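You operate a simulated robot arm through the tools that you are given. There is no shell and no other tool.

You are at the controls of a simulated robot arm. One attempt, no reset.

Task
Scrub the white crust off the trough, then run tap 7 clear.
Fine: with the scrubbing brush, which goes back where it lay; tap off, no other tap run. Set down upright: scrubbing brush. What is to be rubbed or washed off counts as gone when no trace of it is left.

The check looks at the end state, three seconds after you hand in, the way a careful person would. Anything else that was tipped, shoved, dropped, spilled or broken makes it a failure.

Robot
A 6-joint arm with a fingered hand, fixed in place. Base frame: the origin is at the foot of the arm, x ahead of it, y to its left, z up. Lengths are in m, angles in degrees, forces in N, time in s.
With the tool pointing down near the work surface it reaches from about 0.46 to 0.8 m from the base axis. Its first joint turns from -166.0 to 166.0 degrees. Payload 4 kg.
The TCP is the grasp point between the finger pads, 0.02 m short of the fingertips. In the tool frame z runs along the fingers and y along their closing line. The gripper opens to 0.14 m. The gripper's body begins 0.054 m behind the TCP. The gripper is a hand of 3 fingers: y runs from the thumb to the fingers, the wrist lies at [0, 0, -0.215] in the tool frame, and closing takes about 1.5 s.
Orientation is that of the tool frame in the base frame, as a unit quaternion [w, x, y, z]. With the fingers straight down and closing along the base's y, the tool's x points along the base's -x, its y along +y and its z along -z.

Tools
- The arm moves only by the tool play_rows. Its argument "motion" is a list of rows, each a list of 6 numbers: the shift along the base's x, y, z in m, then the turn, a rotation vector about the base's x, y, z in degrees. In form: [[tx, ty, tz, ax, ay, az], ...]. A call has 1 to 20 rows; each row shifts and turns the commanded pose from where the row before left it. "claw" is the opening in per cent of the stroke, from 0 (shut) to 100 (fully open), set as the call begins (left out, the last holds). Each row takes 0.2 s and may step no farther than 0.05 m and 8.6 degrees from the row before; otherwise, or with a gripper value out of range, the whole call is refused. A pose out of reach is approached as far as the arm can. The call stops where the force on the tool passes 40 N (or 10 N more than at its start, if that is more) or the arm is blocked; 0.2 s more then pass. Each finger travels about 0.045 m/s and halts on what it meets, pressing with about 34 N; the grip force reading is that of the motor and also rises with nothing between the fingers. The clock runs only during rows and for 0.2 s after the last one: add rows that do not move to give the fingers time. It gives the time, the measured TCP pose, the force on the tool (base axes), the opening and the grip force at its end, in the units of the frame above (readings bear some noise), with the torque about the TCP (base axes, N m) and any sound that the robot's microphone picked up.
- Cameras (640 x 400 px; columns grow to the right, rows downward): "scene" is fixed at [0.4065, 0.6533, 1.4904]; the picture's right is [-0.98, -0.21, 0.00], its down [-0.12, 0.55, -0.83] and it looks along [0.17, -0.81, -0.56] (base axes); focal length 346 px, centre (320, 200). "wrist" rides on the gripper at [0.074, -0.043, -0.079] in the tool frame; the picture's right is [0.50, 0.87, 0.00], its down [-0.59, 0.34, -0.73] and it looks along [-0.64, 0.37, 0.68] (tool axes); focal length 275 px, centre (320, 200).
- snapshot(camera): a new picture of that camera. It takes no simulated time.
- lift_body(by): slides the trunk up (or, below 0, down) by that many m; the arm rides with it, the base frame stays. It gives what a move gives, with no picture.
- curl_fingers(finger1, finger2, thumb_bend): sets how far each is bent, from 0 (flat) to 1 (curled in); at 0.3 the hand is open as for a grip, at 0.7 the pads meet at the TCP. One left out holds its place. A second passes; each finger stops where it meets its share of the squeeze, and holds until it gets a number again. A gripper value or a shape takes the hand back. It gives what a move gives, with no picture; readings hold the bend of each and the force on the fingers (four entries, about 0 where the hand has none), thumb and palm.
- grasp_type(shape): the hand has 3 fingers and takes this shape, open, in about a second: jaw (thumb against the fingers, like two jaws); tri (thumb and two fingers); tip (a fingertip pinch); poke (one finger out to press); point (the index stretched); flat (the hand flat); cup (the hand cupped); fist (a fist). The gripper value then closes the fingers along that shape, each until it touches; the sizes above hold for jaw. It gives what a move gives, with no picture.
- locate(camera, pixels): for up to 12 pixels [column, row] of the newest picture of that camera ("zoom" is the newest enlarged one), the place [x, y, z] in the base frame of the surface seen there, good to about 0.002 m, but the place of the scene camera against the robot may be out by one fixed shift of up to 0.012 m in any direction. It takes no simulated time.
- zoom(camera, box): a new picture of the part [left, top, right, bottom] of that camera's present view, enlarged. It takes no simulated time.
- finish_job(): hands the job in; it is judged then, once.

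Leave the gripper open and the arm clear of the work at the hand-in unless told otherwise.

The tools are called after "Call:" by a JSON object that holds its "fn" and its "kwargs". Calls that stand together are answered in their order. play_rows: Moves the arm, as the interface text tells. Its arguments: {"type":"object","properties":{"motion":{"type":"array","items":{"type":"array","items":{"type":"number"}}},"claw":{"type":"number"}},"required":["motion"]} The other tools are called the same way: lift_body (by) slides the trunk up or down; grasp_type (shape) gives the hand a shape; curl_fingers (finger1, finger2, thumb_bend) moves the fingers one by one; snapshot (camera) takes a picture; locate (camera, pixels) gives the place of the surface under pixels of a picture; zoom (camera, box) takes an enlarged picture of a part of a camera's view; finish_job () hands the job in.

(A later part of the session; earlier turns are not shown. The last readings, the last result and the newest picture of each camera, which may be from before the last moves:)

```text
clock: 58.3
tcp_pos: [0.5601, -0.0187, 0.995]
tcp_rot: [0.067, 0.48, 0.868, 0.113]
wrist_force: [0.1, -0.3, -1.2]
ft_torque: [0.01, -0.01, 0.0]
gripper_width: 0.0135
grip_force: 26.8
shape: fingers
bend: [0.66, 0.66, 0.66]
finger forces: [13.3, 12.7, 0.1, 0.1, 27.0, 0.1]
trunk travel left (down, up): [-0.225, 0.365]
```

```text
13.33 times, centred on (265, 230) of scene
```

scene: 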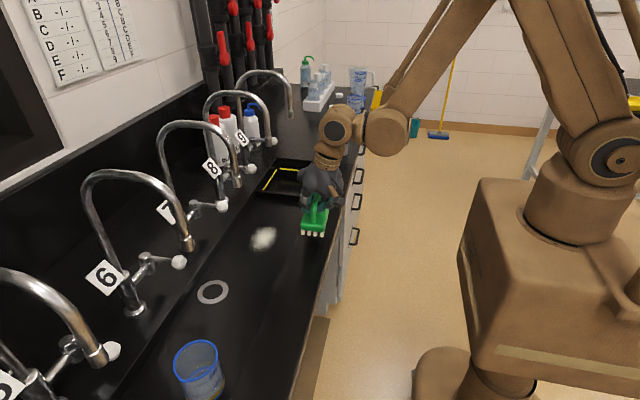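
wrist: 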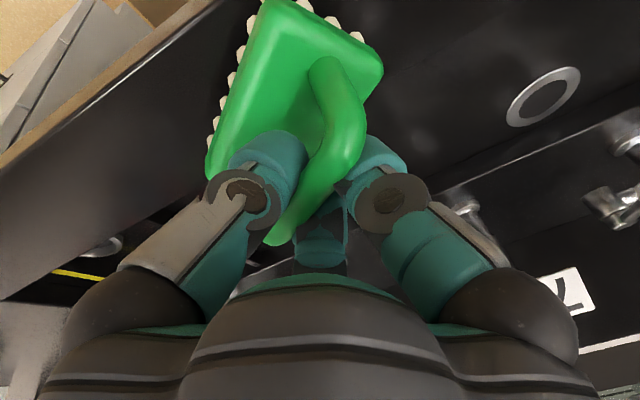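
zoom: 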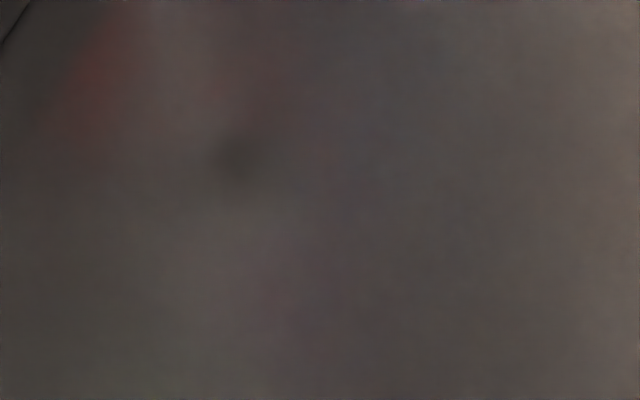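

The trough is clean; the faint red is only a reflection of the bottles. Now the brush goes back: I'll carry it along +y to y≈0.275 while turning back -28°, and measure before lowering.

Call:
{"fn": "play_rows", "kwargs": {"motion": [[0, 0.015, 0, 0, 0, -2], [0, 0.028, 0, 0, 0, -2.6], [0, 0.028, 0, 0, 0, -2.6], [0, 0.028, 0, 0, 0, -2.6], [0, 0.028, 0, 0, 0, -2.6], [0, 0.028, 0, 0, 0, -2.6], [0, 0.028, 0, 0, 0, -2.6], [0, 0.028, 0, 0, 0, -2.6], [0, 0.028, 0, 0, 0, -2.6], [0, 0.028, 0, 0, 0, -2.6], [0, 0.026, 0, 0, 0, -2.6], [0, 0, 0, 0, 0, 0]]}}

Call:
{"fn": "snapshot", "kwargs": {"camera": "wrist"}}

Call:
{"fn": "zoom", "kwargs": {"camera": "scene", "box": [160, 260, 360, 400]}}

```text
clock: 60.9
tcp_pos: [0.5613, 0.2762, 0.9949]
tcp_rot: [0.092, 0.676, 0.725, 0.093]
wrist_force: [-0.2, -0.9, -1.1]
ft_torque: [-0.01, 0.03, -0.01]
gripper_width: 0.013
grip_force: 25.7
shape: fingers
bend: [0.66, 0.66, 0.66]
finger forces: [13.2, 12.6, 0.0, 0.0, 26.6, 0.0]
trunk travel left (down, up): [-0.225, 0.365]
```

```text
taken
```

wrist: 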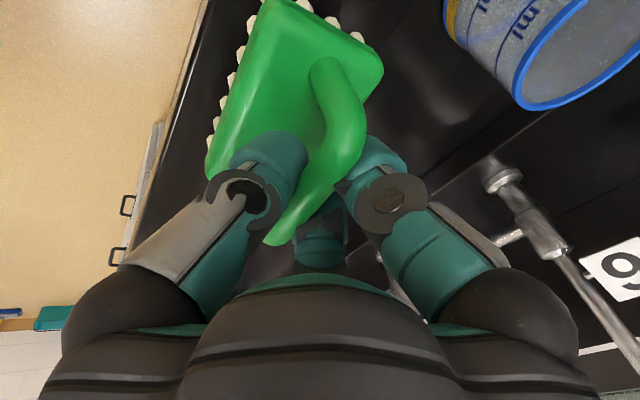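

```text
2.86 times, centred on (260, 330) of scene
```

zoom: 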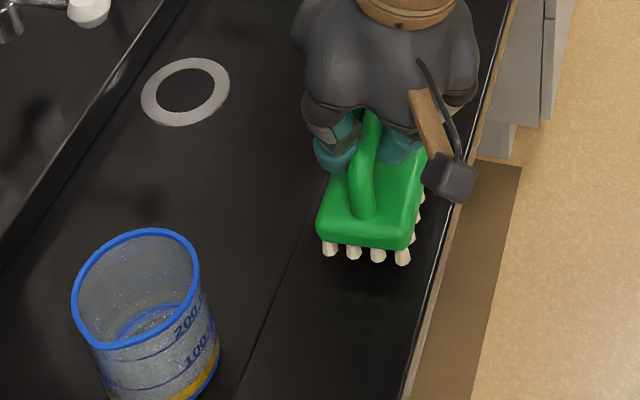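

It sits close to its first position in this same enlarged view: a few px too far right, i.e. about 5 mm too far -x. I'll measure the brush with the wrist camera.

Call:
{"fn": "zoom", "kwargs": {"camera": "wrist", "box": [190, 0, 400, 140]}}

Call:
{"fn": "locate", "kwargs": {"camera": "zoom", "pixels": [[240, 60], [240, 20], [540, 180], [575, 205], [150, 260], [100, 360], [300, 200], [430, 200], [480, 330], [440, 300], [410, 210], [500, 390]]}}

```text
2.86 times, centred on (295, 70) of wrist
```

zoom: 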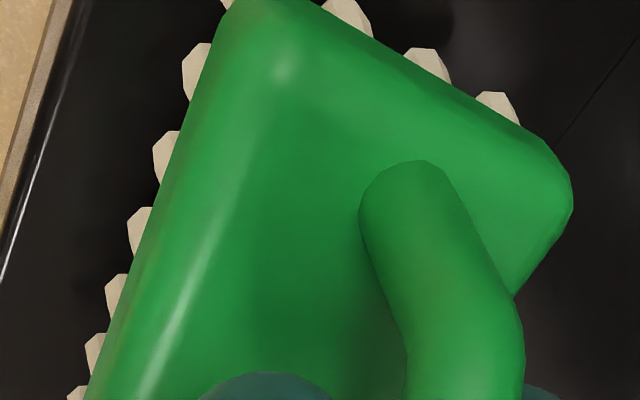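

```text
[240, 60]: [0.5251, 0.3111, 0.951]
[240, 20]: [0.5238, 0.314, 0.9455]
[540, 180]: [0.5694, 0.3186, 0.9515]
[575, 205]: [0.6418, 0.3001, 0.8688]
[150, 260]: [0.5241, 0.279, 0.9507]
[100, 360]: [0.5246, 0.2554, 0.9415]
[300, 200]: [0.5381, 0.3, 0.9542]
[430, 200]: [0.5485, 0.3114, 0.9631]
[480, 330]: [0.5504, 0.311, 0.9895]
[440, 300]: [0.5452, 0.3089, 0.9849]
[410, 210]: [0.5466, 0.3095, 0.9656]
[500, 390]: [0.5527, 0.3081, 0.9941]
```

Bristles are 21 mm above the rim. I'll shift +4 mm in x, turn +4°, and lower to about 3 mm above the rim, then compare with the first picture.

Call:
{"fn": "play_rows", "kwargs": {"motion": [[0.002, 0, -0.005, 0, 0, 2], [0.002, 0, -0.005, 0, 0, 2], [0, 0, -0.005, 0, 0, 0], [0, 0, -0.003, 0, 0, 0], [0, 0, 0, 0, 0, 0]]}}

Call:
{"fn": "zoom", "kwargs": {"camera": "scene", "box": [160, 260, 360, 400]}}

Call:
{"fn": "snapshot", "kwargs": {"camera": "wrist"}}

```text
clock: 62.1
tcp_pos: [0.5645, 0.2762, 0.9778]
tcp_rot: [0.089, 0.649, 0.75, 0.096]
wrist_force: [-1.1, 0.0, -0.5]
ft_torque: [-0.01, 0.0, 0.03]
gripper_width: 0.0133
grip_force: 26.0
shape: fingers
bend: [0.66, 0.66, 0.66]
finger forces: [13.2, 12.5, 0.0, 0.0, 26.7, 0.0]
trunk travel left (down, up): [-0.225, 0.365]
```

```text
2.86 times, centred on (260, 330) of scene
```

zoom: 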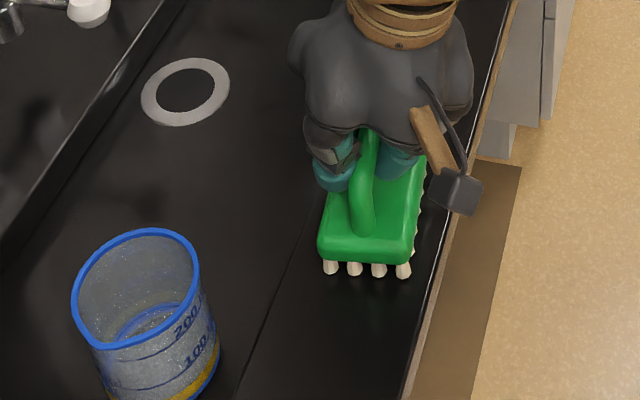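

```text
taken
```

wrist: 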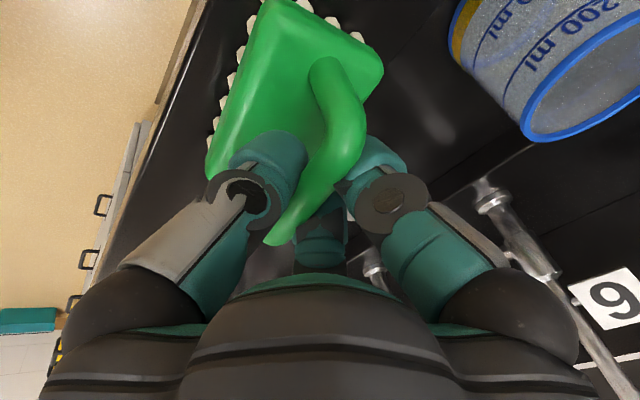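

Comparing bristle rows with the first picture (now (330,266)–(403,271), then (320,272)–(393,281)), it needs about -5° of turn, +2 mm in x and +4 mm in y. I'll apply that.

Call:
{"fn": "play_rows", "kwargs": {"motion": [[0.001, 0.002, 0, 0, 0, -2.5], [0.001, 0.002, 0, 0, 0, -2.5], [0, 0, -0.001, 0, 0, 0], [0, 0, 0, 0, 0, 0]]}}

Call:
{"fn": "zoom", "kwargs": {"camera": "scene", "box": [160, 260, 360, 400]}}

```text
clock: 63.1
tcp_pos: [0.5671, 0.2795, 0.9771]
tcp_rot: [0.092, 0.682, 0.72, 0.091]
wrist_force: [-0.2, -0.2, -0.5]
ft_torque: [0.02, 0.0, -0.03]
gripper_width: 0.0135
grip_force: 25.9
shape: fingers
bend: [0.66, 0.66, 0.66]
finger forces: [13.2, 12.5, 0.0, 0.0, 26.5, 0.0]
trunk travel left (down, up): [-0.225, 0.365]
```

```text
2.86 times, centred on (260, 330) of scene
```

zoom: 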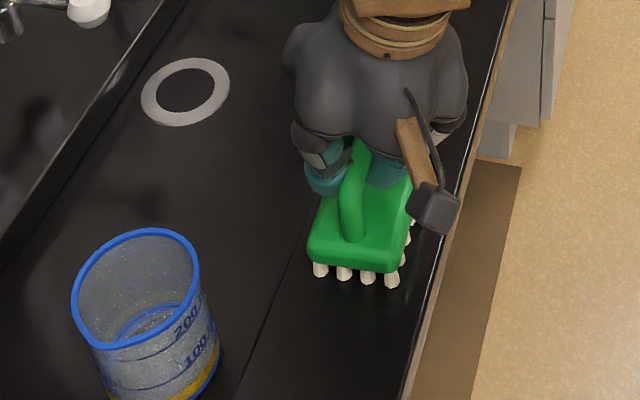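

Very close now; it needs about +2° back. I'll turn that and lower in 1 mm steps until it touches.

Call:
{"fn": "play_rows", "kwargs": {"motion": [[0, 0, 0, 0, 0, 2], [0, 0, -0.001, 0, 0, 0], [0, 0, 0, 0, 0, 0]]}}

Call:
{"fn": "play_rows", "kwargs": {"motion": [[0, 0, -0.001, 0, 0, 0], [0, 0, 0, 0, 0, 0]]}}

Call:
{"fn": "zoom", "kwargs": {"camera": "scene", "box": [160, 260, 360, 400]}}

```text
clock: 63.9
tcp_pos: [0.5673, 0.2781, 0.9763]
tcp_rot: [0.091, 0.668, 0.733, 0.093]
wrist_force: [0.4, 0.1, -1.3]
ft_torque: [0.03, -0.02, -0.01]
gripper_width: 0.0134
grip_force: 26.3
shape: fingers
bend: [0.66, 0.66, 0.66]
finger forces: [13.2, 12.5, 0.0, 0.1, 26.7, 0.0]
trunk travel left (down, up): [-0.225, 0.365]
```

```text
clock: 64.5
tcp_pos: [0.5667, 0.2791, 0.9751]
tcp_rot: [0.092, 0.669, 0.732, 0.093]
wrist_force: [-1.7, -0.2, 2.5]
ft_torque: [0.0, 0.0, -0.01]
gripper_width: 0.0132
grip_force: 27.1
shape: fingers
bend: [0.66, 0.67, 0.66]
finger forces: [13.6, 12.5, 0.0, 0.0, 26.6, 0.1]
trunk travel left (down, up): [-0.225, 0.365]
```

```text
2.86 times, centred on (260, 330) of scene
```

zoom: 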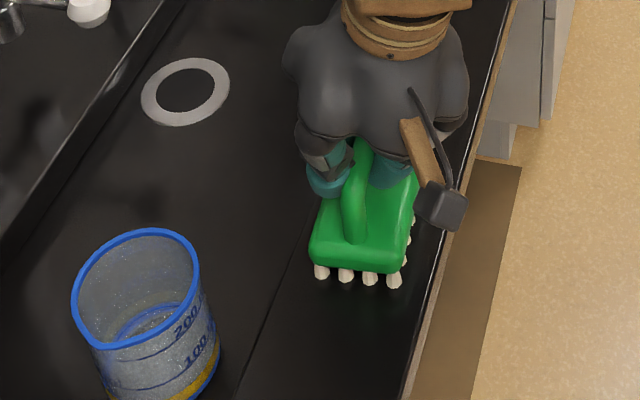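

The bristle row now matches the first picture almost to the pixel, with 2.5 N on the rim. I'll release gently, opening all three digits a little together.

Call:
{"fn": "curl_fingers", "kwargs": {"finger1": 0.6, "finger2": 0.6, "thumb_bend": 0.58}}

Call:
{"fn": "zoom", "kwargs": {"camera": "scene", "box": [160, 260, 360, 400]}}

Call:
{"fn": "snapshot", "kwargs": {"camera": "wrist"}}

```text
clock: 65.5
tcp_pos: [0.5672, 0.2797, 0.9747]
tcp_rot: [0.092, 0.668, 0.732, 0.093]
wrist_force: [0.4, -0.5, 0.7]
ft_torque: [-0.01, -0.01, -0.02]
gripper_width: 0.0363
grip_force: 0.1
shape: fingers
bend: [0.6, 0.6, 0.57]
finger forces: [0.0, 0.1, 0.0, 0.0, 0.1, 0.1]
trunk travel left (down, up): [-0.225, 0.365]
```

```text
2.86 times, centred on (260, 330) of scene
```

zoom: 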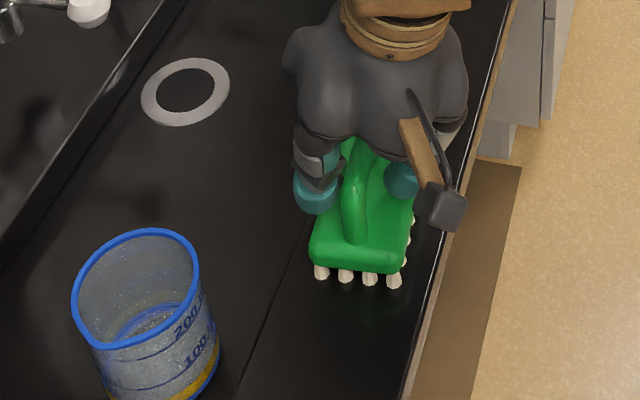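

```text
taken
```

wrist: 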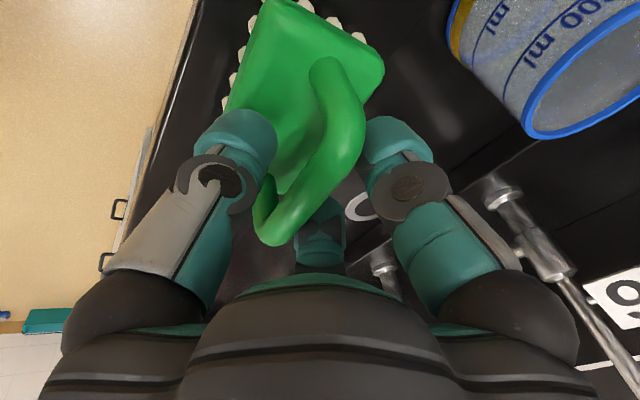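

Released; the brush stands as before. I'll rise a few mm, open a bit more, then rise clear.

Call:
{"fn": "play_rows", "kwargs": {"motion": [[0, 0, 0.003, 0, 0, 0], [0, 0, 0.003, 0, 0, 0], [0, 0, 0, 0, 0, 0]]}}

Call:
{"fn": "curl_fingers", "kwargs": {"finger1": 0.52, "finger2": 0.52, "thumb_bend": 0.5}}

Call:
{"fn": "play_rows", "kwargs": {"motion": [[0, 0, 0.005, 0, 0, 0], [0, 0, 0.01, 0, 0, 0], [0, 0, 0.02, 0, 0, 0], [0, 0, 0.03, 0, 0, 0], [0, 0, 0.04, 0, 0, 0], [0, 0, 0.04, 0, 0, 0], [0, 0, 0, 0, 0, 0]]}}

Call:
{"fn": "zoom", "kwargs": {"camera": "scene", "box": [160, 260, 360, 400]}}

Call:
{"fn": "snapshot", "kwargs": {"camera": "wrist"}}

```text
clock: 66.3
tcp_pos: [0.5669, 0.2788, 0.98]
tcp_rot: [0.091, 0.669, 0.732, 0.093]
wrist_force: [0.2, -0.4, 0.6]
ft_torque: [-0.01, 0.0, -0.02]
gripper_width: 0.0365
grip_force: 0.1
shape: fingers
bend: [0.6, 0.6, 0.57]
finger forces: [0.0, 0.1, 0.0, 0.1, 0.1, 0.0]
trunk travel left (down, up): [-0.225, 0.365]
```

```text
clock: 67.3
tcp_pos: [0.5675, 0.2793, 0.9803]
tcp_rot: [0.091, 0.669, 0.732, 0.094]
wrist_force: [-0.4, 0.2, 0.7]
ft_torque: [-0.03, -0.03, -0.02]
gripper_width: 0.0602
grip_force: 0.2
shape: fingers
bend: [0.52, 0.52, 0.5]
finger forces: [0.1, 0.1, 0.0, 0.1, 0.0, 0.0]
trunk travel left (down, up): [-0.225, 0.365]
```

```text
clock: 68.9
tcp_pos: [0.5652, 0.2792, 1.1239]
tcp_rot: [0.091, 0.669, 0.732, 0.094]
wrist_force: [0.2, 0.8, -0.8]
ft_torque: [-0.02, -0.02, -0.01]
gripper_width: 0.0605
grip_force: 0.0
shape: fingers
bend: [0.52, 0.52, 0.5]
finger forces: [0.0, 0.0, 0.0, 0.0, 0.2, 0.0]
trunk travel left (down, up): [-0.225, 0.365]
```

```text
2.86 times, centred on (260, 330) of scene
```

zoom: 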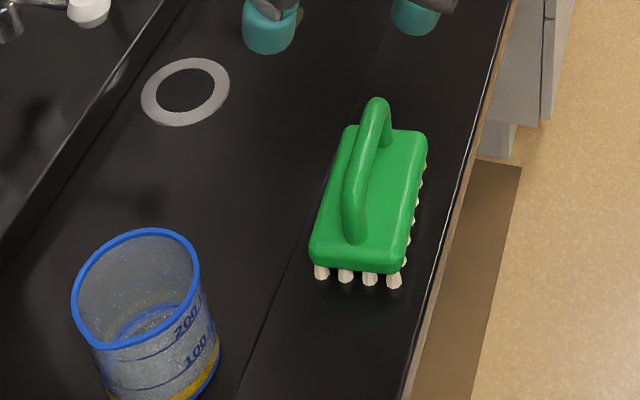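

```text
taken
```

wrist: 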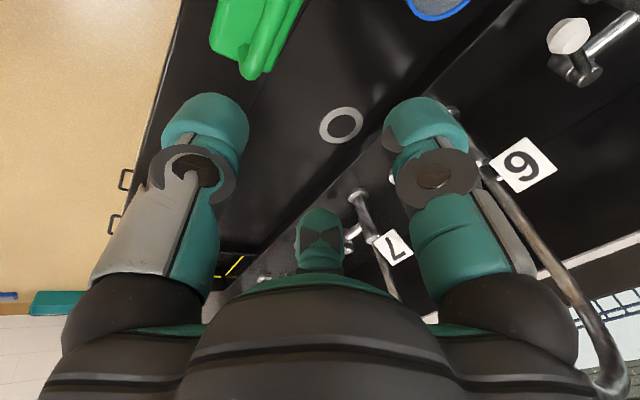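

The brush is back exactly where it lay, upright. Now tap 7: I'll enlarge its lever and valve to see how it turns.

Call:
{"fn": "zoom", "kwargs": {"camera": "scene", "box": [155, 170, 245, 235]}}

Call:
{"fn": "zoom", "kwargs": {"camera": "wrist", "box": [320, 170, 440, 270]}}

```text
6.15 times, centred on (200, 202) of scene
```

zoom: 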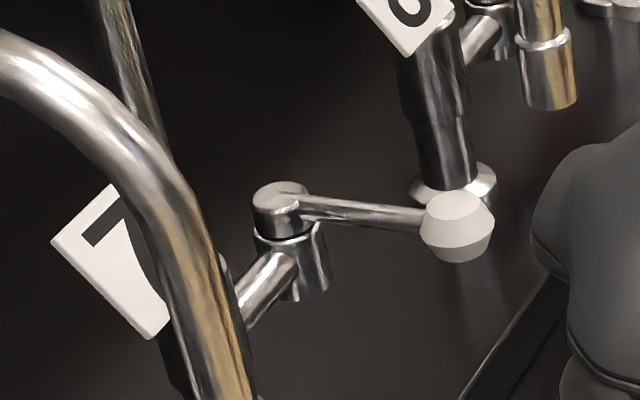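

```text
4.00 times, centred on (380, 220) of wrist
```

zoom: 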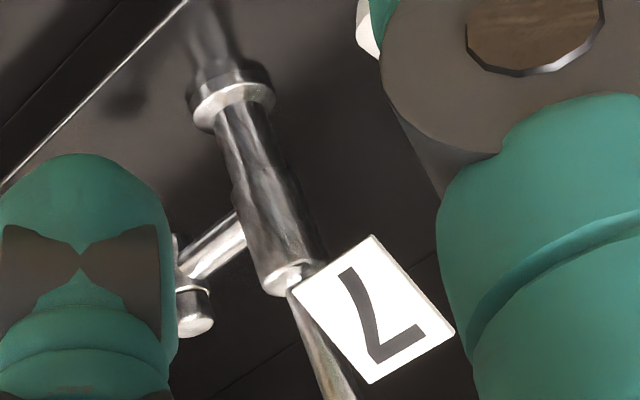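

The lever is a flat handle on a vertical stem. It points to -x, the column stands on its +y side, and it looks free to swing toward -y. The hand must come in low and nearly horizontal under the spouts (z≥1.10). First I'll close the fingers into a blunt probe, move to y≈0.07, and start tilting the hand forward.

Call:
{"fn": "play_rows", "kwargs": {"motion": [[0.004, -0.026, -0.008, 0, -4, -0.6], [0.004, -0.026, -0.008, 0, -4, -0.6], [0.004, -0.026, -0.008, 0, -4, -0.6], [0.004, -0.026, -0.008, 0, -4, -0.6], [0.004, -0.026, -0.008, 0, -4, -0.6], [0.004, -0.026, -0.008, 0, -4, -0.6], [0.004, -0.026, -0.008, 0, -4, -0.6], [0.004, -0.026, -0.008, 0, -4, -0.6], [0, 0, 0, 0, 0, 0]], "claw": 0}}

Call:
{"fn": "snapshot", "kwargs": {"camera": "wrist"}}

Call:
{"fn": "snapshot", "kwargs": {"camera": "scene"}}

```text
clock: 70.9
tcp_pos: [0.5993, 0.0703, 1.0616]
tcp_rot: [0.294, 0.647, 0.65, 0.271]
wrist_force: [-0.1, 0.3, 0.4]
ft_torque: [-0.02, 0.0, -0.01]
gripper_width: 0.0
grip_force: 34.1
shape: jaw
bend: [0.73, 0.73, 0.7]
finger forces: [0.0, 0.0, 0.1, 0.0, 0.0, 0.1]
trunk travel left (down, up): [-0.225, 0.365]
```

```text
taken
```

wrist: 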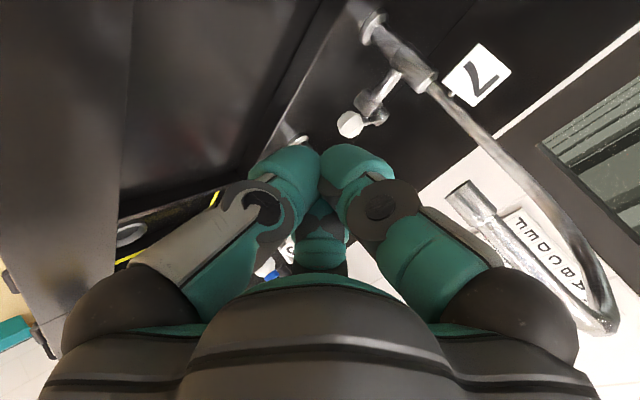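

```text
taken
```

scene: 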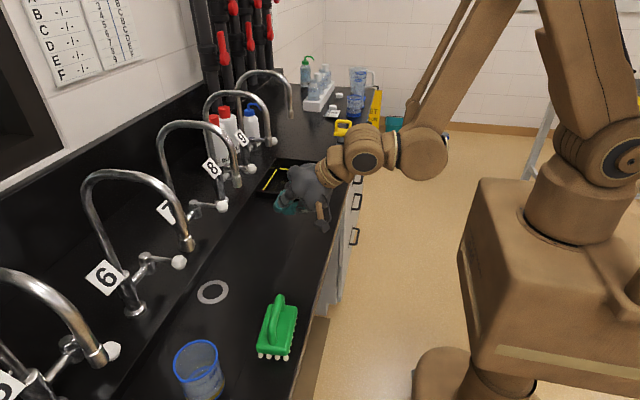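

Tap 7's column, valve and knob (350,123) are clearly in view. I'll continue tilting toward horizontal while moving forward and down, to (0.70, 0.08, 0.99), below the spout outlet.

Call:
{"fn": "play_rows", "kwargs": {"motion": [[0.006, 0.0015, -0.012, 0, -4, 0], [0.01, 0.0015, -0.012, 0, -4, 0], [0.013, 0.0015, -0.012, 0, -4, 0], [0.013, 0.0015, -0.012, 0, -4, 0], [0.013, 0.0015, -0.012, 0, -4, 0], [0.015, 0.0015, -0.008, 0, -4, 0], [0.015, 0, -0.004, 0, -4, 0], [0.015, 0, 0, 0, -4, 0], [0, 0, 0, 0, 0, 0]]}}

Call:
{"fn": "snapshot", "kwargs": {"camera": "wrist"}}

Call:
{"fn": "zoom", "kwargs": {"camera": "scene", "box": [130, 120, 410, 290]}}

```text
clock: 72.9
tcp_pos: [0.7353, 0.085, 1.0234]
tcp_rot: [0.46, 0.548, 0.544, 0.439]
wrist_force: [-0.4, 0.1, -0.7]
ft_torque: [-0.03, 0.01, 0.01]
gripper_width: 0.0002
grip_force: 33.9
shape: jaw
bend: [0.73, 0.73, 0.7]
finger forces: [0.0, 0.0, 0.0, 0.0, 0.0, 0.1]
out of reach, approached as far as the arm can: row 2, 3, 4, 5, 6
trunk travel left (down, up): [-0.225, 0.365]
```

```text
taken
```

wrist: 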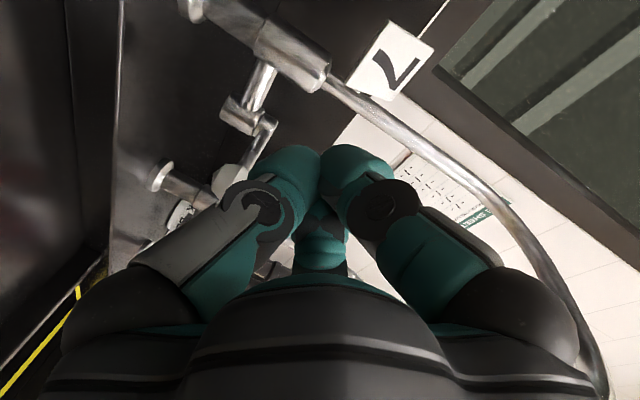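

```text
2.29 times, centred on (270, 205) of scene
```

zoom: 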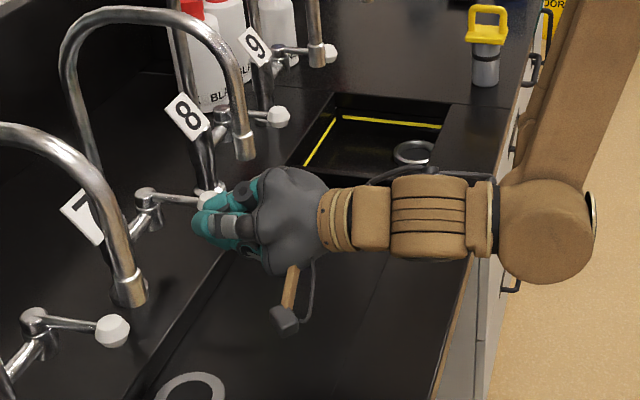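

The hand is nearly horizontal (tool points +x, 11° down) at (0.735,0.085,1.023), beside and above the knob without touching. Some rows were clipped for reach, so I'll check that the pose is settled before going on.

Call:
{"fn": "play_rows", "kwargs": {"motion": [[0, 0, 0, 0, 0, 0], [0, 0, 0, 0, 0, 0]]}}

Call:
{"fn": "locate", "kwargs": {"camera": "wrist", "pixels": [[228, 175], [250, 150], [240, 118], [272, 122], [160, 175], [290, 160], [350, 165], [320, 250], [245, 215], [260, 195], [300, 60], [215, 185]]}}

Call:
{"fn": "zoom", "kwargs": {"camera": "wrist", "box": [140, 40, 380, 240]}}

```text
clock: 73.5
tcp_pos: [0.7348, 0.0872, 1.023]
tcp_rot: [0.461, 0.547, 0.544, 0.438]
wrist_force: [-0.1, 0.6, 0.6]
ft_torque: [0.0, -0.02, 0.01]
gripper_width: 0.0002
grip_force: 34.0
shape: jaw
bend: [0.73, 0.73, 0.7]
finger forces: [0.0, 0.0, 0.0, 0.0, 0.0, 0.0]
trunk travel left (down, up): [-0.225, 0.365]
```

```text
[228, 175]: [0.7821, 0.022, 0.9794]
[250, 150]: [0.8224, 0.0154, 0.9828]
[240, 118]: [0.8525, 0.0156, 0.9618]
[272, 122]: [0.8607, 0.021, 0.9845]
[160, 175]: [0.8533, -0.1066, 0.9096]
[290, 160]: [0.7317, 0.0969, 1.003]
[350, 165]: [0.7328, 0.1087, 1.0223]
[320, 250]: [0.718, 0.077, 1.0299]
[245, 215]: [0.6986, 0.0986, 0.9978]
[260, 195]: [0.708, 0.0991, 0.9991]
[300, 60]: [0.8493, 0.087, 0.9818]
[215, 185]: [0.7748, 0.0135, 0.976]
```

```text
2.00 times, centred on (260, 140) of wrist
```

zoom: 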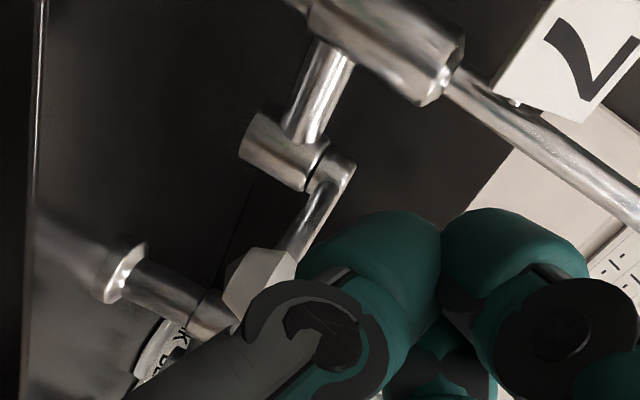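

Settled. The knob is at about (0.778,0.017,0.98) and its pivot at (0.853,0.015). My fingertip cluster spans y≈0.065–0.107, on the knob's +y side. I'll go down and forward to level with the knob.

Call:
{"fn": "play_rows", "kwargs": {"motion": [[0.004, 0, -0.008, 0, 0, 0], [0.006, 0, -0.008, 0, 0, 0], [0.007, 0, -0.008, 0, 0, 0], [0.007, 0, -0.008, 0, 0, 0], [0.006, 0, -0.006, 0, 0, 0], [0, 0, 0, 0, 0, 0]]}}

Call:
{"fn": "snapshot", "kwargs": {"camera": "wrist"}}

Call:
{"fn": "zoom", "kwargs": {"camera": "scene", "box": [150, 140, 330, 260]}}

```text
clock: 74.9
tcp_pos: [0.765, 0.0868, 0.9844]
tcp_rot: [0.461, 0.548, 0.544, 0.438]
wrist_force: [0.0, 0.5, 0.7]
ft_torque: [-0.01, 0.01, -0.01]
gripper_width: 0.0
grip_force: 34.5
shape: jaw
bend: [0.73, 0.73, 0.7]
finger forces: [0.0, 0.0, 0.0, 0.1, 0.0, 0.1]
trunk travel left (down, up): [-0.225, 0.365]
```

```text
taken
```

wrist: 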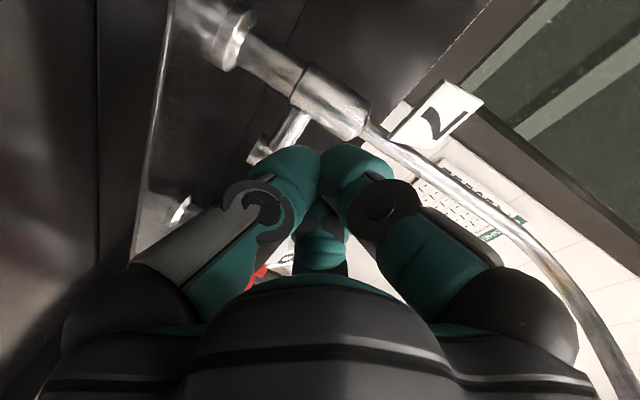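

```text
3.33 times, centred on (240, 200) of scene
```

zoom: 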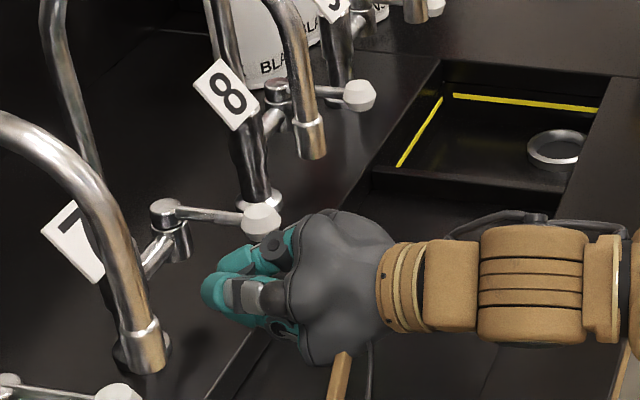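

The probe is beside the knob at its height. Now I'll push gently toward -y in small steps, watching the force.

Call:
{"fn": "play_rows", "kwargs": {"motion": [[0, -0.008, 0, 0, 0, 0], [0, -0.008, 0, 0, 0, 0], [0, -0.006, 0, 0, 0, 0], [0, -0.005, 0, 0, 0, 0], [0, -0.004, 0, 0, 0, 0], [0, 0, 0, 0, 0, 0]]}}

Call:
{"fn": "snapshot", "kwargs": {"camera": "wrist"}}

Call:
{"fn": "zoom", "kwargs": {"camera": "scene", "box": [150, 140, 330, 260]}}

```text
clock: 76.3
tcp_pos: [0.7657, 0.056, 0.9855]
tcp_rot: [0.46, 0.548, 0.544, 0.438]
wrist_force: [0.5, 0.3, -1.0]
ft_torque: [0.0, 0.04, 0.01]
gripper_width: 0.0
grip_force: 33.9
shape: jaw
bend: [0.73, 0.73, 0.7]
finger forces: [0.1, 0.0, 0.0, 0.1, 0.1, 0.0]
trunk travel left (down, up): [-0.225, 0.365]
```

```text
taken
```

wrist: 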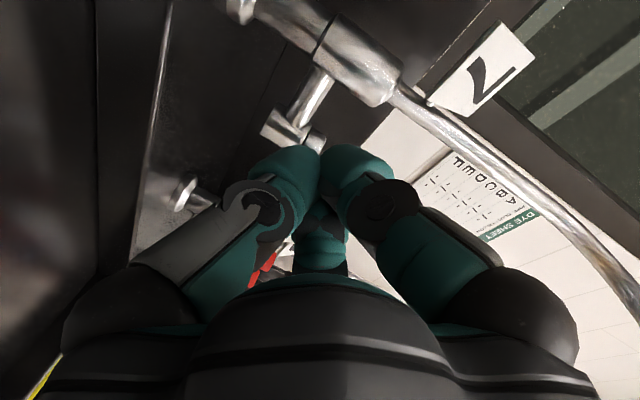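

```text
3.33 times, centred on (240, 200) of scene
```

zoom: 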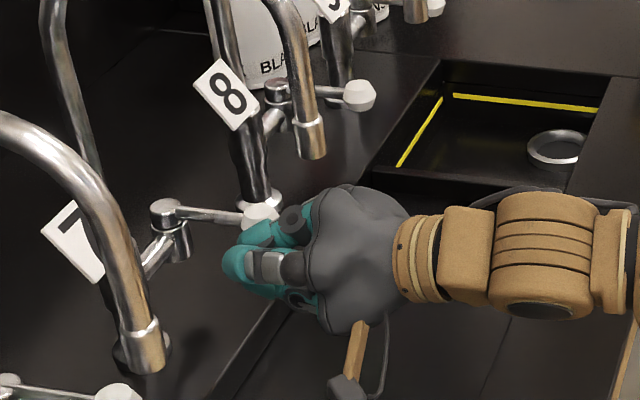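

Almost touching, no force yet. Continuing in 3 mm steps.

Call:
{"fn": "play_rows", "kwargs": {"motion": [[0, -0.003, 0, 0, 0, 0], [0, -0.003, 0, 0, 0, 0], [0, -0.003, 0, 0, 0, 0], [0, -0.003, 0, 0, 0, 0], [0, 0, 0, 0, 0, 0]]}}

Call:
{"fn": "zoom", "kwargs": {"camera": "scene", "box": [150, 140, 330, 260]}}

```text
clock: 77.5
tcp_pos: [0.7658, 0.0436, 0.9852]
tcp_rot: [0.46, 0.548, 0.544, 0.438]
wrist_force: [0.2, 0.2, -0.5]
ft_torque: [-0.01, 0.0, 0.04]
gripper_width: 0.0
grip_force: 34.1
shape: jaw
bend: [0.73, 0.73, 0.7]
finger forces: [0.0, 0.1, 0.1, 0.1, 0.1, 0.0]
trunk travel left (down, up): [-0.225, 0.365]
```

```text
3.33 times, centred on (240, 200) of scene
```

zoom: 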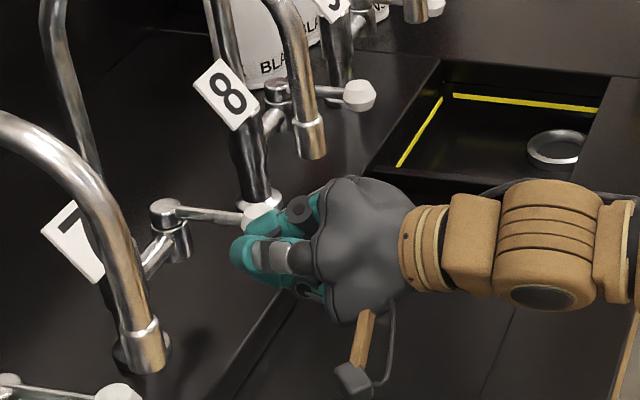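

Still no contact. Continuing toward -y.

Call:
{"fn": "play_rows", "kwargs": {"motion": [[0, -0.003, 0, 0, 0, 0], [0, -0.003, 0, 0, 0, 0], [0, -0.003, 0, 0, 0, 0], [0, 0, 0, 0, 0, 0]]}}

Call:
{"fn": "zoom", "kwargs": {"camera": "scene", "box": [150, 140, 330, 260]}}

Call:
{"fn": "snapshot", "kwargs": {"camera": "wrist"}}

```text
clock: 78.5
tcp_pos: [0.7662, 0.0345, 0.9854]
tcp_rot: [0.461, 0.547, 0.543, 0.439]
wrist_force: [-0.6, 0.8, -0.3]
ft_torque: [-0.03, 0.01, 0.0]
gripper_width: 0.0
grip_force: 34.0
shape: jaw
bend: [0.73, 0.73, 0.7]
finger forces: [0.0, 0.0, 0.1, 0.0, 0.0, 0.1]
trunk travel left (down, up): [-0.225, 0.365]
```

```text
3.33 times, centred on (240, 200) of scene
```

zoom: 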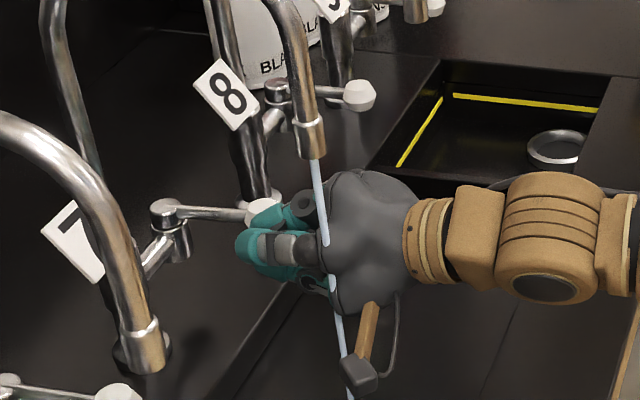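

```text
taken
```

wrist: 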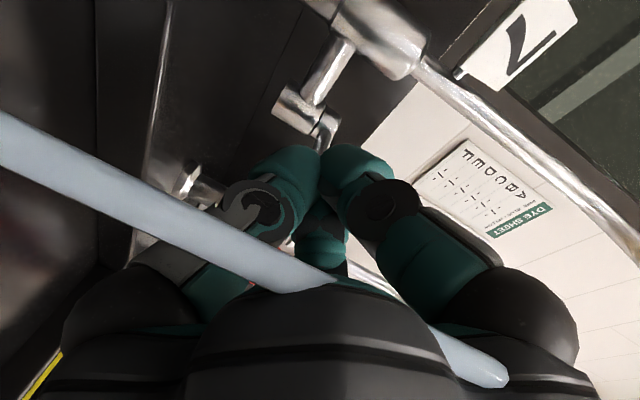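

Tap 7 is running: a thin stream from its own spout (312,150)→(345,370). The lever turns very easily toward -y. I'll open it somewhat further along its arc, which also moves the hand away from the stream, then withdraw to watch the water.

Call:
{"fn": "play_rows", "kwargs": {"motion": [[0.001, -0.005, 0, 0, 0, 0], [0.001, -0.005, 0, 0, 0, 0], [0.002, -0.005, 0, 0, 0, 0], [0.002, -0.005, 0, 0, 0, 0], [0.002, -0.005, 0, 0, 0, 0], [0, 0, 0, 0, 0, 0]]}}

Call:
{"fn": "zoom", "kwargs": {"camera": "scene", "box": [150, 140, 330, 260]}}

Call:
{"fn": "snapshot", "kwargs": {"camera": "wrist"}}

```text
clock: 79.9
tcp_pos: [0.7729, 0.0086, 0.9851]
tcp_rot: [0.461, 0.548, 0.544, 0.438]
wrist_force: [0.0, -0.8, 0.2]
ft_torque: [-0.02, 0.03, 0.0]
gripper_width: 0.0
grip_force: 33.9
shape: jaw
bend: [0.73, 0.73, 0.7]
finger forces: [0.0, 0.0, 0.0, 0.0, 0.0, 0.0]
trunk travel left (down, up): [-0.225, 0.365]
```

```text
3.33 times, centred on (240, 200) of scene
```

zoom: 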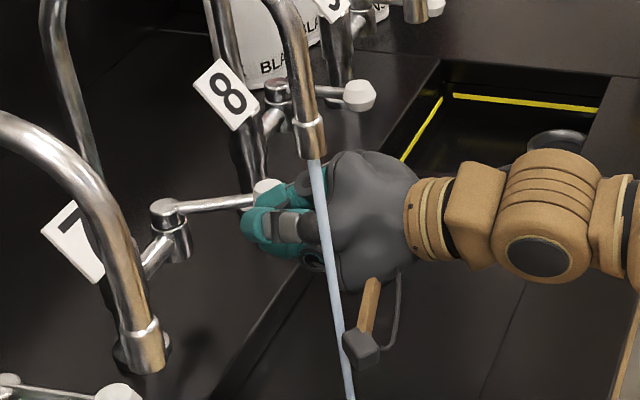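

```text
taken
```

wrist: 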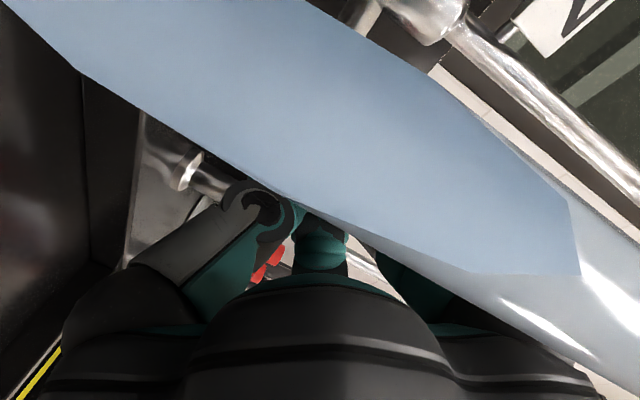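

The stream is fuller now, and the wrist camera is right beside it. I'll pull back in -x and then slide to -y, out of the stream and onto the other side of the knob.

Call:
{"fn": "play_rows", "kwargs": {"motion": [[-0.012, 0.001, 0, 0, 0, 0], [-0.012, 0, 0, 0, 0, 0], [-0.012, 0, 0, 0, 0, 0], [-0.012, 0, 0, 0, 0, 0], [-0.012, 0, 0, 0, 0, 0], [-0.01, -0.006, 0, 0, 0, 0], [0, -0.012, 0, 0, 0, 0], [0, -0.015, 0, 0, 0, 0], [0, -0.015, 0, 0, 0, 0], [0, -0.015, 0, 0, 0, 0], [0, -0.012, 0, 0, 0, 0], [0, 0, 0, 0, 0, 0]]}}

Call:
{"fn": "snapshot", "kwargs": {"camera": "scene"}}

Call:
{"fn": "zoom", "kwargs": {"camera": "scene", "box": [150, 140, 330, 300]}}

Call:
{"fn": "snapshot", "kwargs": {"camera": "wrist"}}

```text
clock: 82.5
tcp_pos: [0.7511, -0.0611, 1.0051]
tcp_rot: [0.461, 0.548, 0.544, 0.439]
wrist_force: [-0.1, 0.1, 0.2]
ft_torque: [-0.01, 0.01, 0.02]
gripper_width: 0.0001
grip_force: 33.9
shape: jaw
bend: [0.73, 0.73, 0.7]
finger forces: [0.1, 0.0, 0.0, 0.1, 0.0, 0.0]
out of reach, approached as far as the arm can: row 2, 3, 4, 5, 6
trunk travel left (down, up): [-0.225, 0.365]
```

```text
taken
```

scene: 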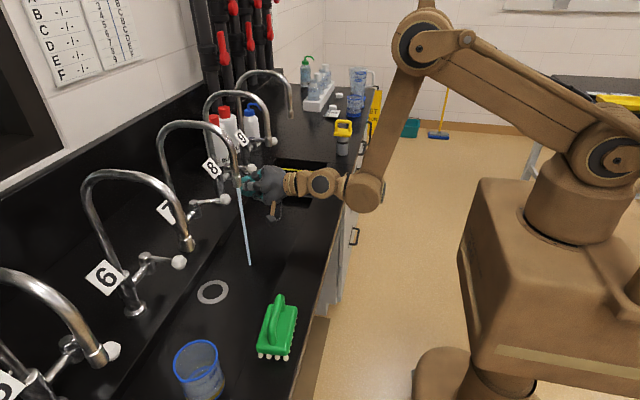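

```text
2.50 times, centred on (240, 220) of scene
```

zoom: 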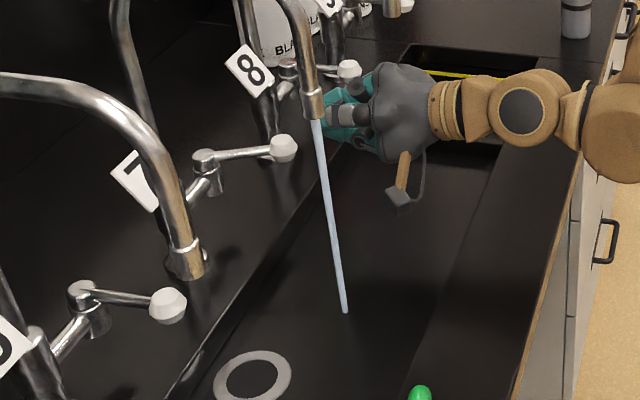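

```text
taken
```

wrist: 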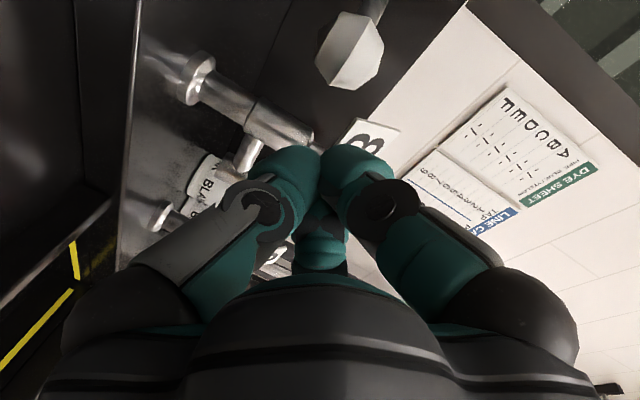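

Tap 7's stream now falls free into the trough and the hand is out of it. On the wall there are a "DYE SHEET" and a "LINE CARD" mentioning taps. I'll read them and look closely at the water's colour.

Call:
{"fn": "zoom", "kwargs": {"camera": "scene", "box": [20, 0, 150, 95]}}

Call:
{"fn": "zoom", "kwargs": {"camera": "wrist", "box": [400, 70, 600, 240]}}

Call:
{"fn": "zoom", "kwargs": {"camera": "scene", "box": [215, 170, 275, 280]}}

```text
4.21 times, centred on (85, 48) of scene
```

zoom: 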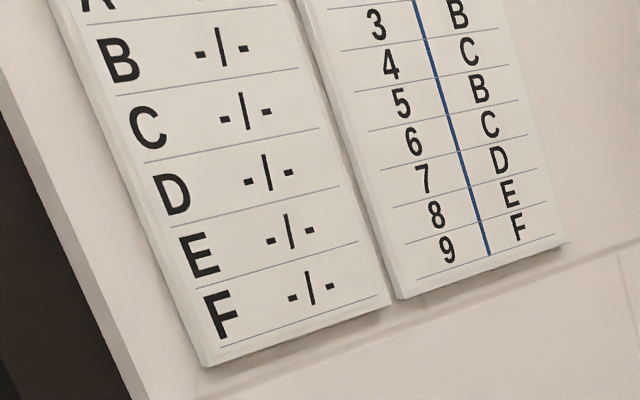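

```text
2.35 times, centred on (500, 155) of wrist
```

zoom: 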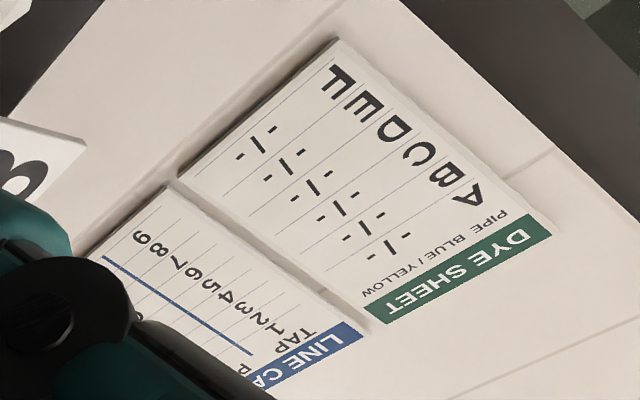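

```text
3.64 times, centred on (245, 225) of scene
```

zoom: 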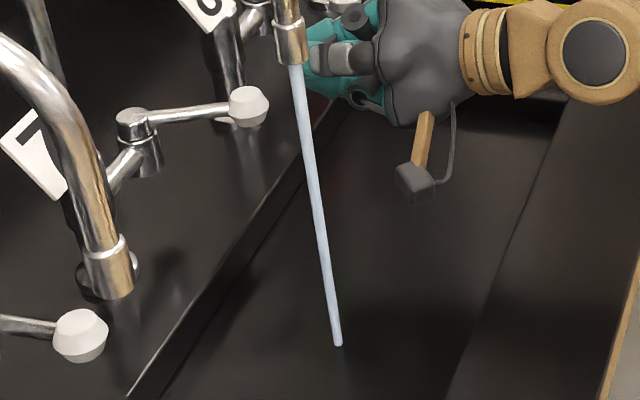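

The line card says tap 7 is on pipe D; the dye sheet rows are all blank ("-/-"). The stream looks pale blue. I'll let it run a few seconds, holding still, and watch whether its colour changes.

Call:
{"fn": "play_rows", "kwargs": {"motion": [[0, 0, 0, 0, 0, 0], [0, 0, 0, 0, 0, 0], [0, 0, 0, 0, 0, 0], [0, 0, 0, 0, 0, 0], [0, 0, 0, 0, 0, 0], [0, 0, 0, 0, 0, 0], [0, 0, 0, 0, 0, 0], [0, 0, 0, 0, 0, 0], [0, 0, 0, 0, 0, 0], [0, 0, 0, 0, 0, 0], [0, 0, 0, 0, 0, 0], [0, 0, 0, 0, 0, 0], [0, 0, 0, 0, 0, 0], [0, 0, 0, 0, 0, 0]]}}

Call:
{"fn": "zoom", "kwargs": {"camera": "scene", "box": [215, 170, 275, 280]}}

Call:
{"fn": "snapshot", "kwargs": {"camera": "scene"}}

```text
clock: 85.5
tcp_pos: [0.7517, -0.0616, 1.0044]
tcp_rot: [0.461, 0.547, 0.544, 0.439]
wrist_force: [0.5, 0.1, -0.3]
ft_torque: [0.0, -0.02, -0.03]
gripper_width: 0.0
grip_force: 33.9
shape: jaw
bend: [0.73, 0.73, 0.7]
finger forces: [0.0, 0.0, 0.0, 0.0, 0.1, 0.1]
trunk travel left (down, up): [-0.225, 0.365]
```

```text
3.64 times, centred on (245, 225) of scene
```

zoom: 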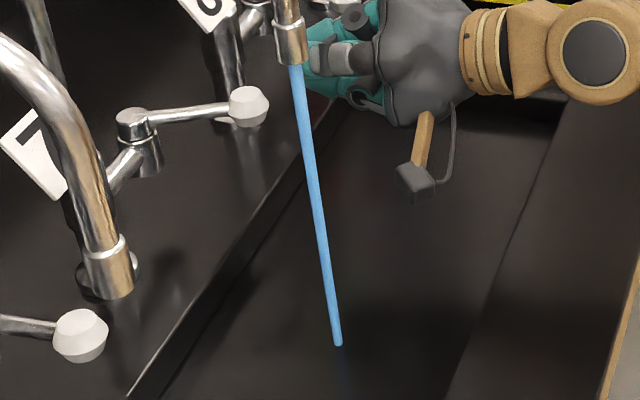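

```text
taken
```

scene: 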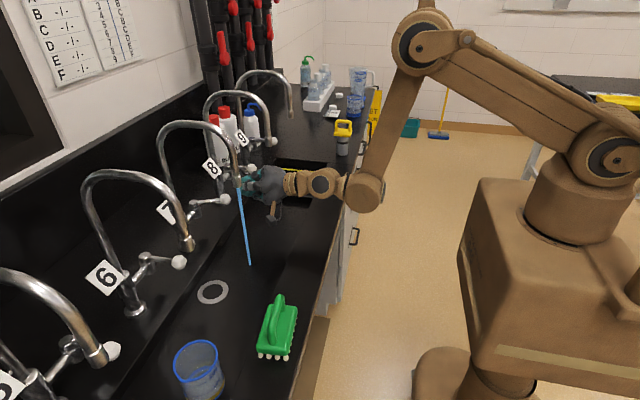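

The water has turned strongly blue, so dye is coming through. It must run until it is clear again. I'll keep it running and watch.

Call:
{"fn": "play_rows", "kwargs": {"motion": [[0, 0, 0, 0, 0, 0], [0, 0, 0, 0, 0, 0], [0, 0, 0, 0, 0, 0], [0, 0, 0, 0, 0, 0], [0, 0, 0, 0, 0, 0], [0, 0, 0, 0, 0, 0], [0, 0, 0, 0, 0, 0], [0, 0, 0, 0, 0, 0], [0, 0, 0, 0, 0, 0], [0, 0, 0, 0, 0, 0], [0, 0, 0, 0, 0, 0], [0, 0, 0, 0, 0, 0], [0, 0, 0, 0, 0, 0], [0, 0, 0, 0, 0, 0], [0, 0, 0, 0, 0, 0], [0, 0, 0, 0, 0, 0], [0, 0, 0, 0, 0, 0], [0, 0, 0, 0, 0, 0], [0, 0, 0, 0, 0, 0], [0, 0, 0, 0, 0, 0]]}}

Call:
{"fn": "zoom", "kwargs": {"camera": "scene", "box": [215, 170, 275, 280]}}

```text
clock: 89.7
tcp_pos: [0.7506, -0.0618, 1.0047]
tcp_rot: [0.461, 0.547, 0.544, 0.439]
wrist_force: [0.0, 0.2, -0.2]
ft_torque: [-0.01, 0.02, 0.0]
gripper_width: 0.0001
grip_force: 34.0
shape: jaw
bend: [0.73, 0.73, 0.7]
finger forces: [0.1, 0.0, 0.0, 0.0, 0.0, 0.0]
trunk travel left (down, up): [-0.225, 0.365]
```

```text
3.64 times, centred on (245, 225) of scene
```

zoom: 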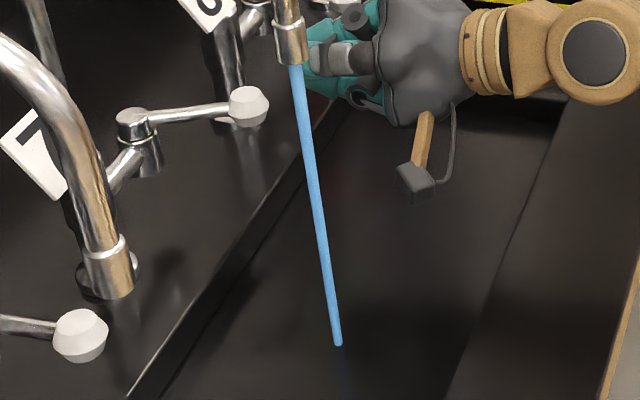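

Still blue. I'll keep waiting and check again.

Call:
{"fn": "play_rows", "kwargs": {"motion": [[0, 0, 0, 0, 0, 0], [0, 0, 0, 0, 0, 0], [0, 0, 0, 0, 0, 0], [0, 0, 0, 0, 0, 0], [0, 0, 0, 0, 0, 0], [0, 0, 0, 0, 0, 0], [0, 0, 0, 0, 0, 0], [0, 0, 0, 0, 0, 0], [0, 0, 0, 0, 0, 0], [0, 0, 0, 0, 0, 0], [0, 0, 0, 0, 0, 0], [0, 0, 0, 0, 0, 0], [0, 0, 0, 0, 0, 0], [0, 0, 0, 0, 0, 0], [0, 0, 0, 0, 0, 0], [0, 0, 0, 0, 0, 0], [0, 0, 0, 0, 0, 0], [0, 0, 0, 0, 0, 0], [0, 0, 0, 0, 0, 0], [0, 0, 0, 0, 0, 0]]}}

Call:
{"fn": "zoom", "kwargs": {"camera": "scene", "box": [215, 170, 275, 280]}}

Call:
{"fn": "play_rows", "kwargs": {"motion": [[0, 0, 0, 0, 0, 0], [0, 0, 0, 0, 0, 0], [0, 0, 0, 0, 0, 0], [0, 0, 0, 0, 0, 0], [0, 0, 0, 0, 0, 0], [0, 0, 0, 0, 0, 0], [0, 0, 0, 0, 0, 0], [0, 0, 0, 0, 0, 0], [0, 0, 0, 0, 0, 0], [0, 0, 0, 0, 0, 0], [0, 0, 0, 0, 0, 0], [0, 0, 0, 0, 0, 0], [0, 0, 0, 0, 0, 0], [0, 0, 0, 0, 0, 0], [0, 0, 0, 0, 0, 0], [0, 0, 0, 0, 0, 0], [0, 0, 0, 0, 0, 0], [0, 0, 0, 0, 0, 0], [0, 0, 0, 0, 0, 0], [0, 0, 0, 0, 0, 0]]}}

Call:
{"fn": "zoom", "kwargs": {"camera": "scene", "box": [215, 170, 275, 280]}}

```text
clock: 93.9
tcp_pos: [0.7513, -0.0627, 1.0058]
tcp_rot: [0.46, 0.548, 0.544, 0.437]
wrist_force: [0.3, -0.1, -0.2]
ft_torque: [0.0, 0.0, -0.02]
gripper_width: 0.0004
grip_force: 34.2
shape: jaw
bend: [0.73, 0.73, 0.7]
finger forces: [0.0, 0.1, 0.1, 0.0, 0.1, 0.1]
trunk travel left (down, up): [-0.225, 0.365]
```

```text
3.64 times, centred on (245, 225) of scene
```

zoom: 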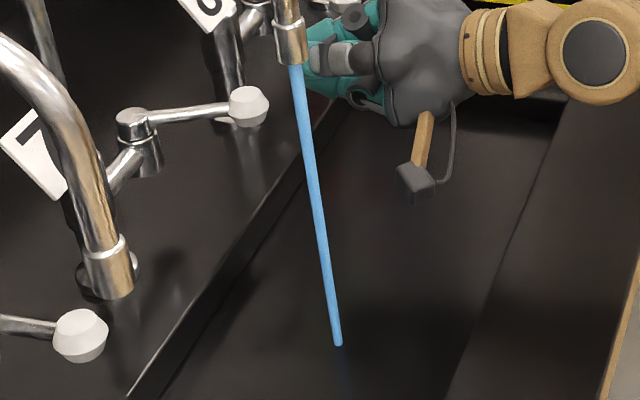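

```text
clock: 98.1
tcp_pos: [0.7514, -0.063, 1.0048]
tcp_rot: [0.461, 0.547, 0.544, 0.439]
wrist_force: [0.2, -0.4, 0.3]
ft_torque: [0.02, -0.04, 0.02]
gripper_width: 0.0
grip_force: 33.8
shape: jaw
bend: [0.73, 0.73, 0.7]
finger forces: [0.1, 0.0, 0.1, 0.0, 0.0, 0.0]
trunk travel left (down, up): [-0.225, 0.365]
```

```text
3.64 times, centred on (245, 225) of scene
```

zoom: 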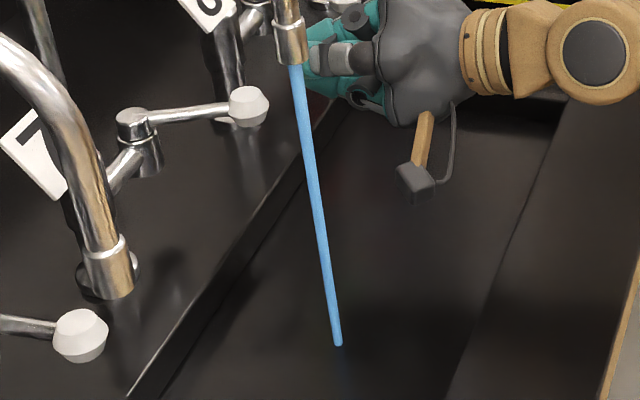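

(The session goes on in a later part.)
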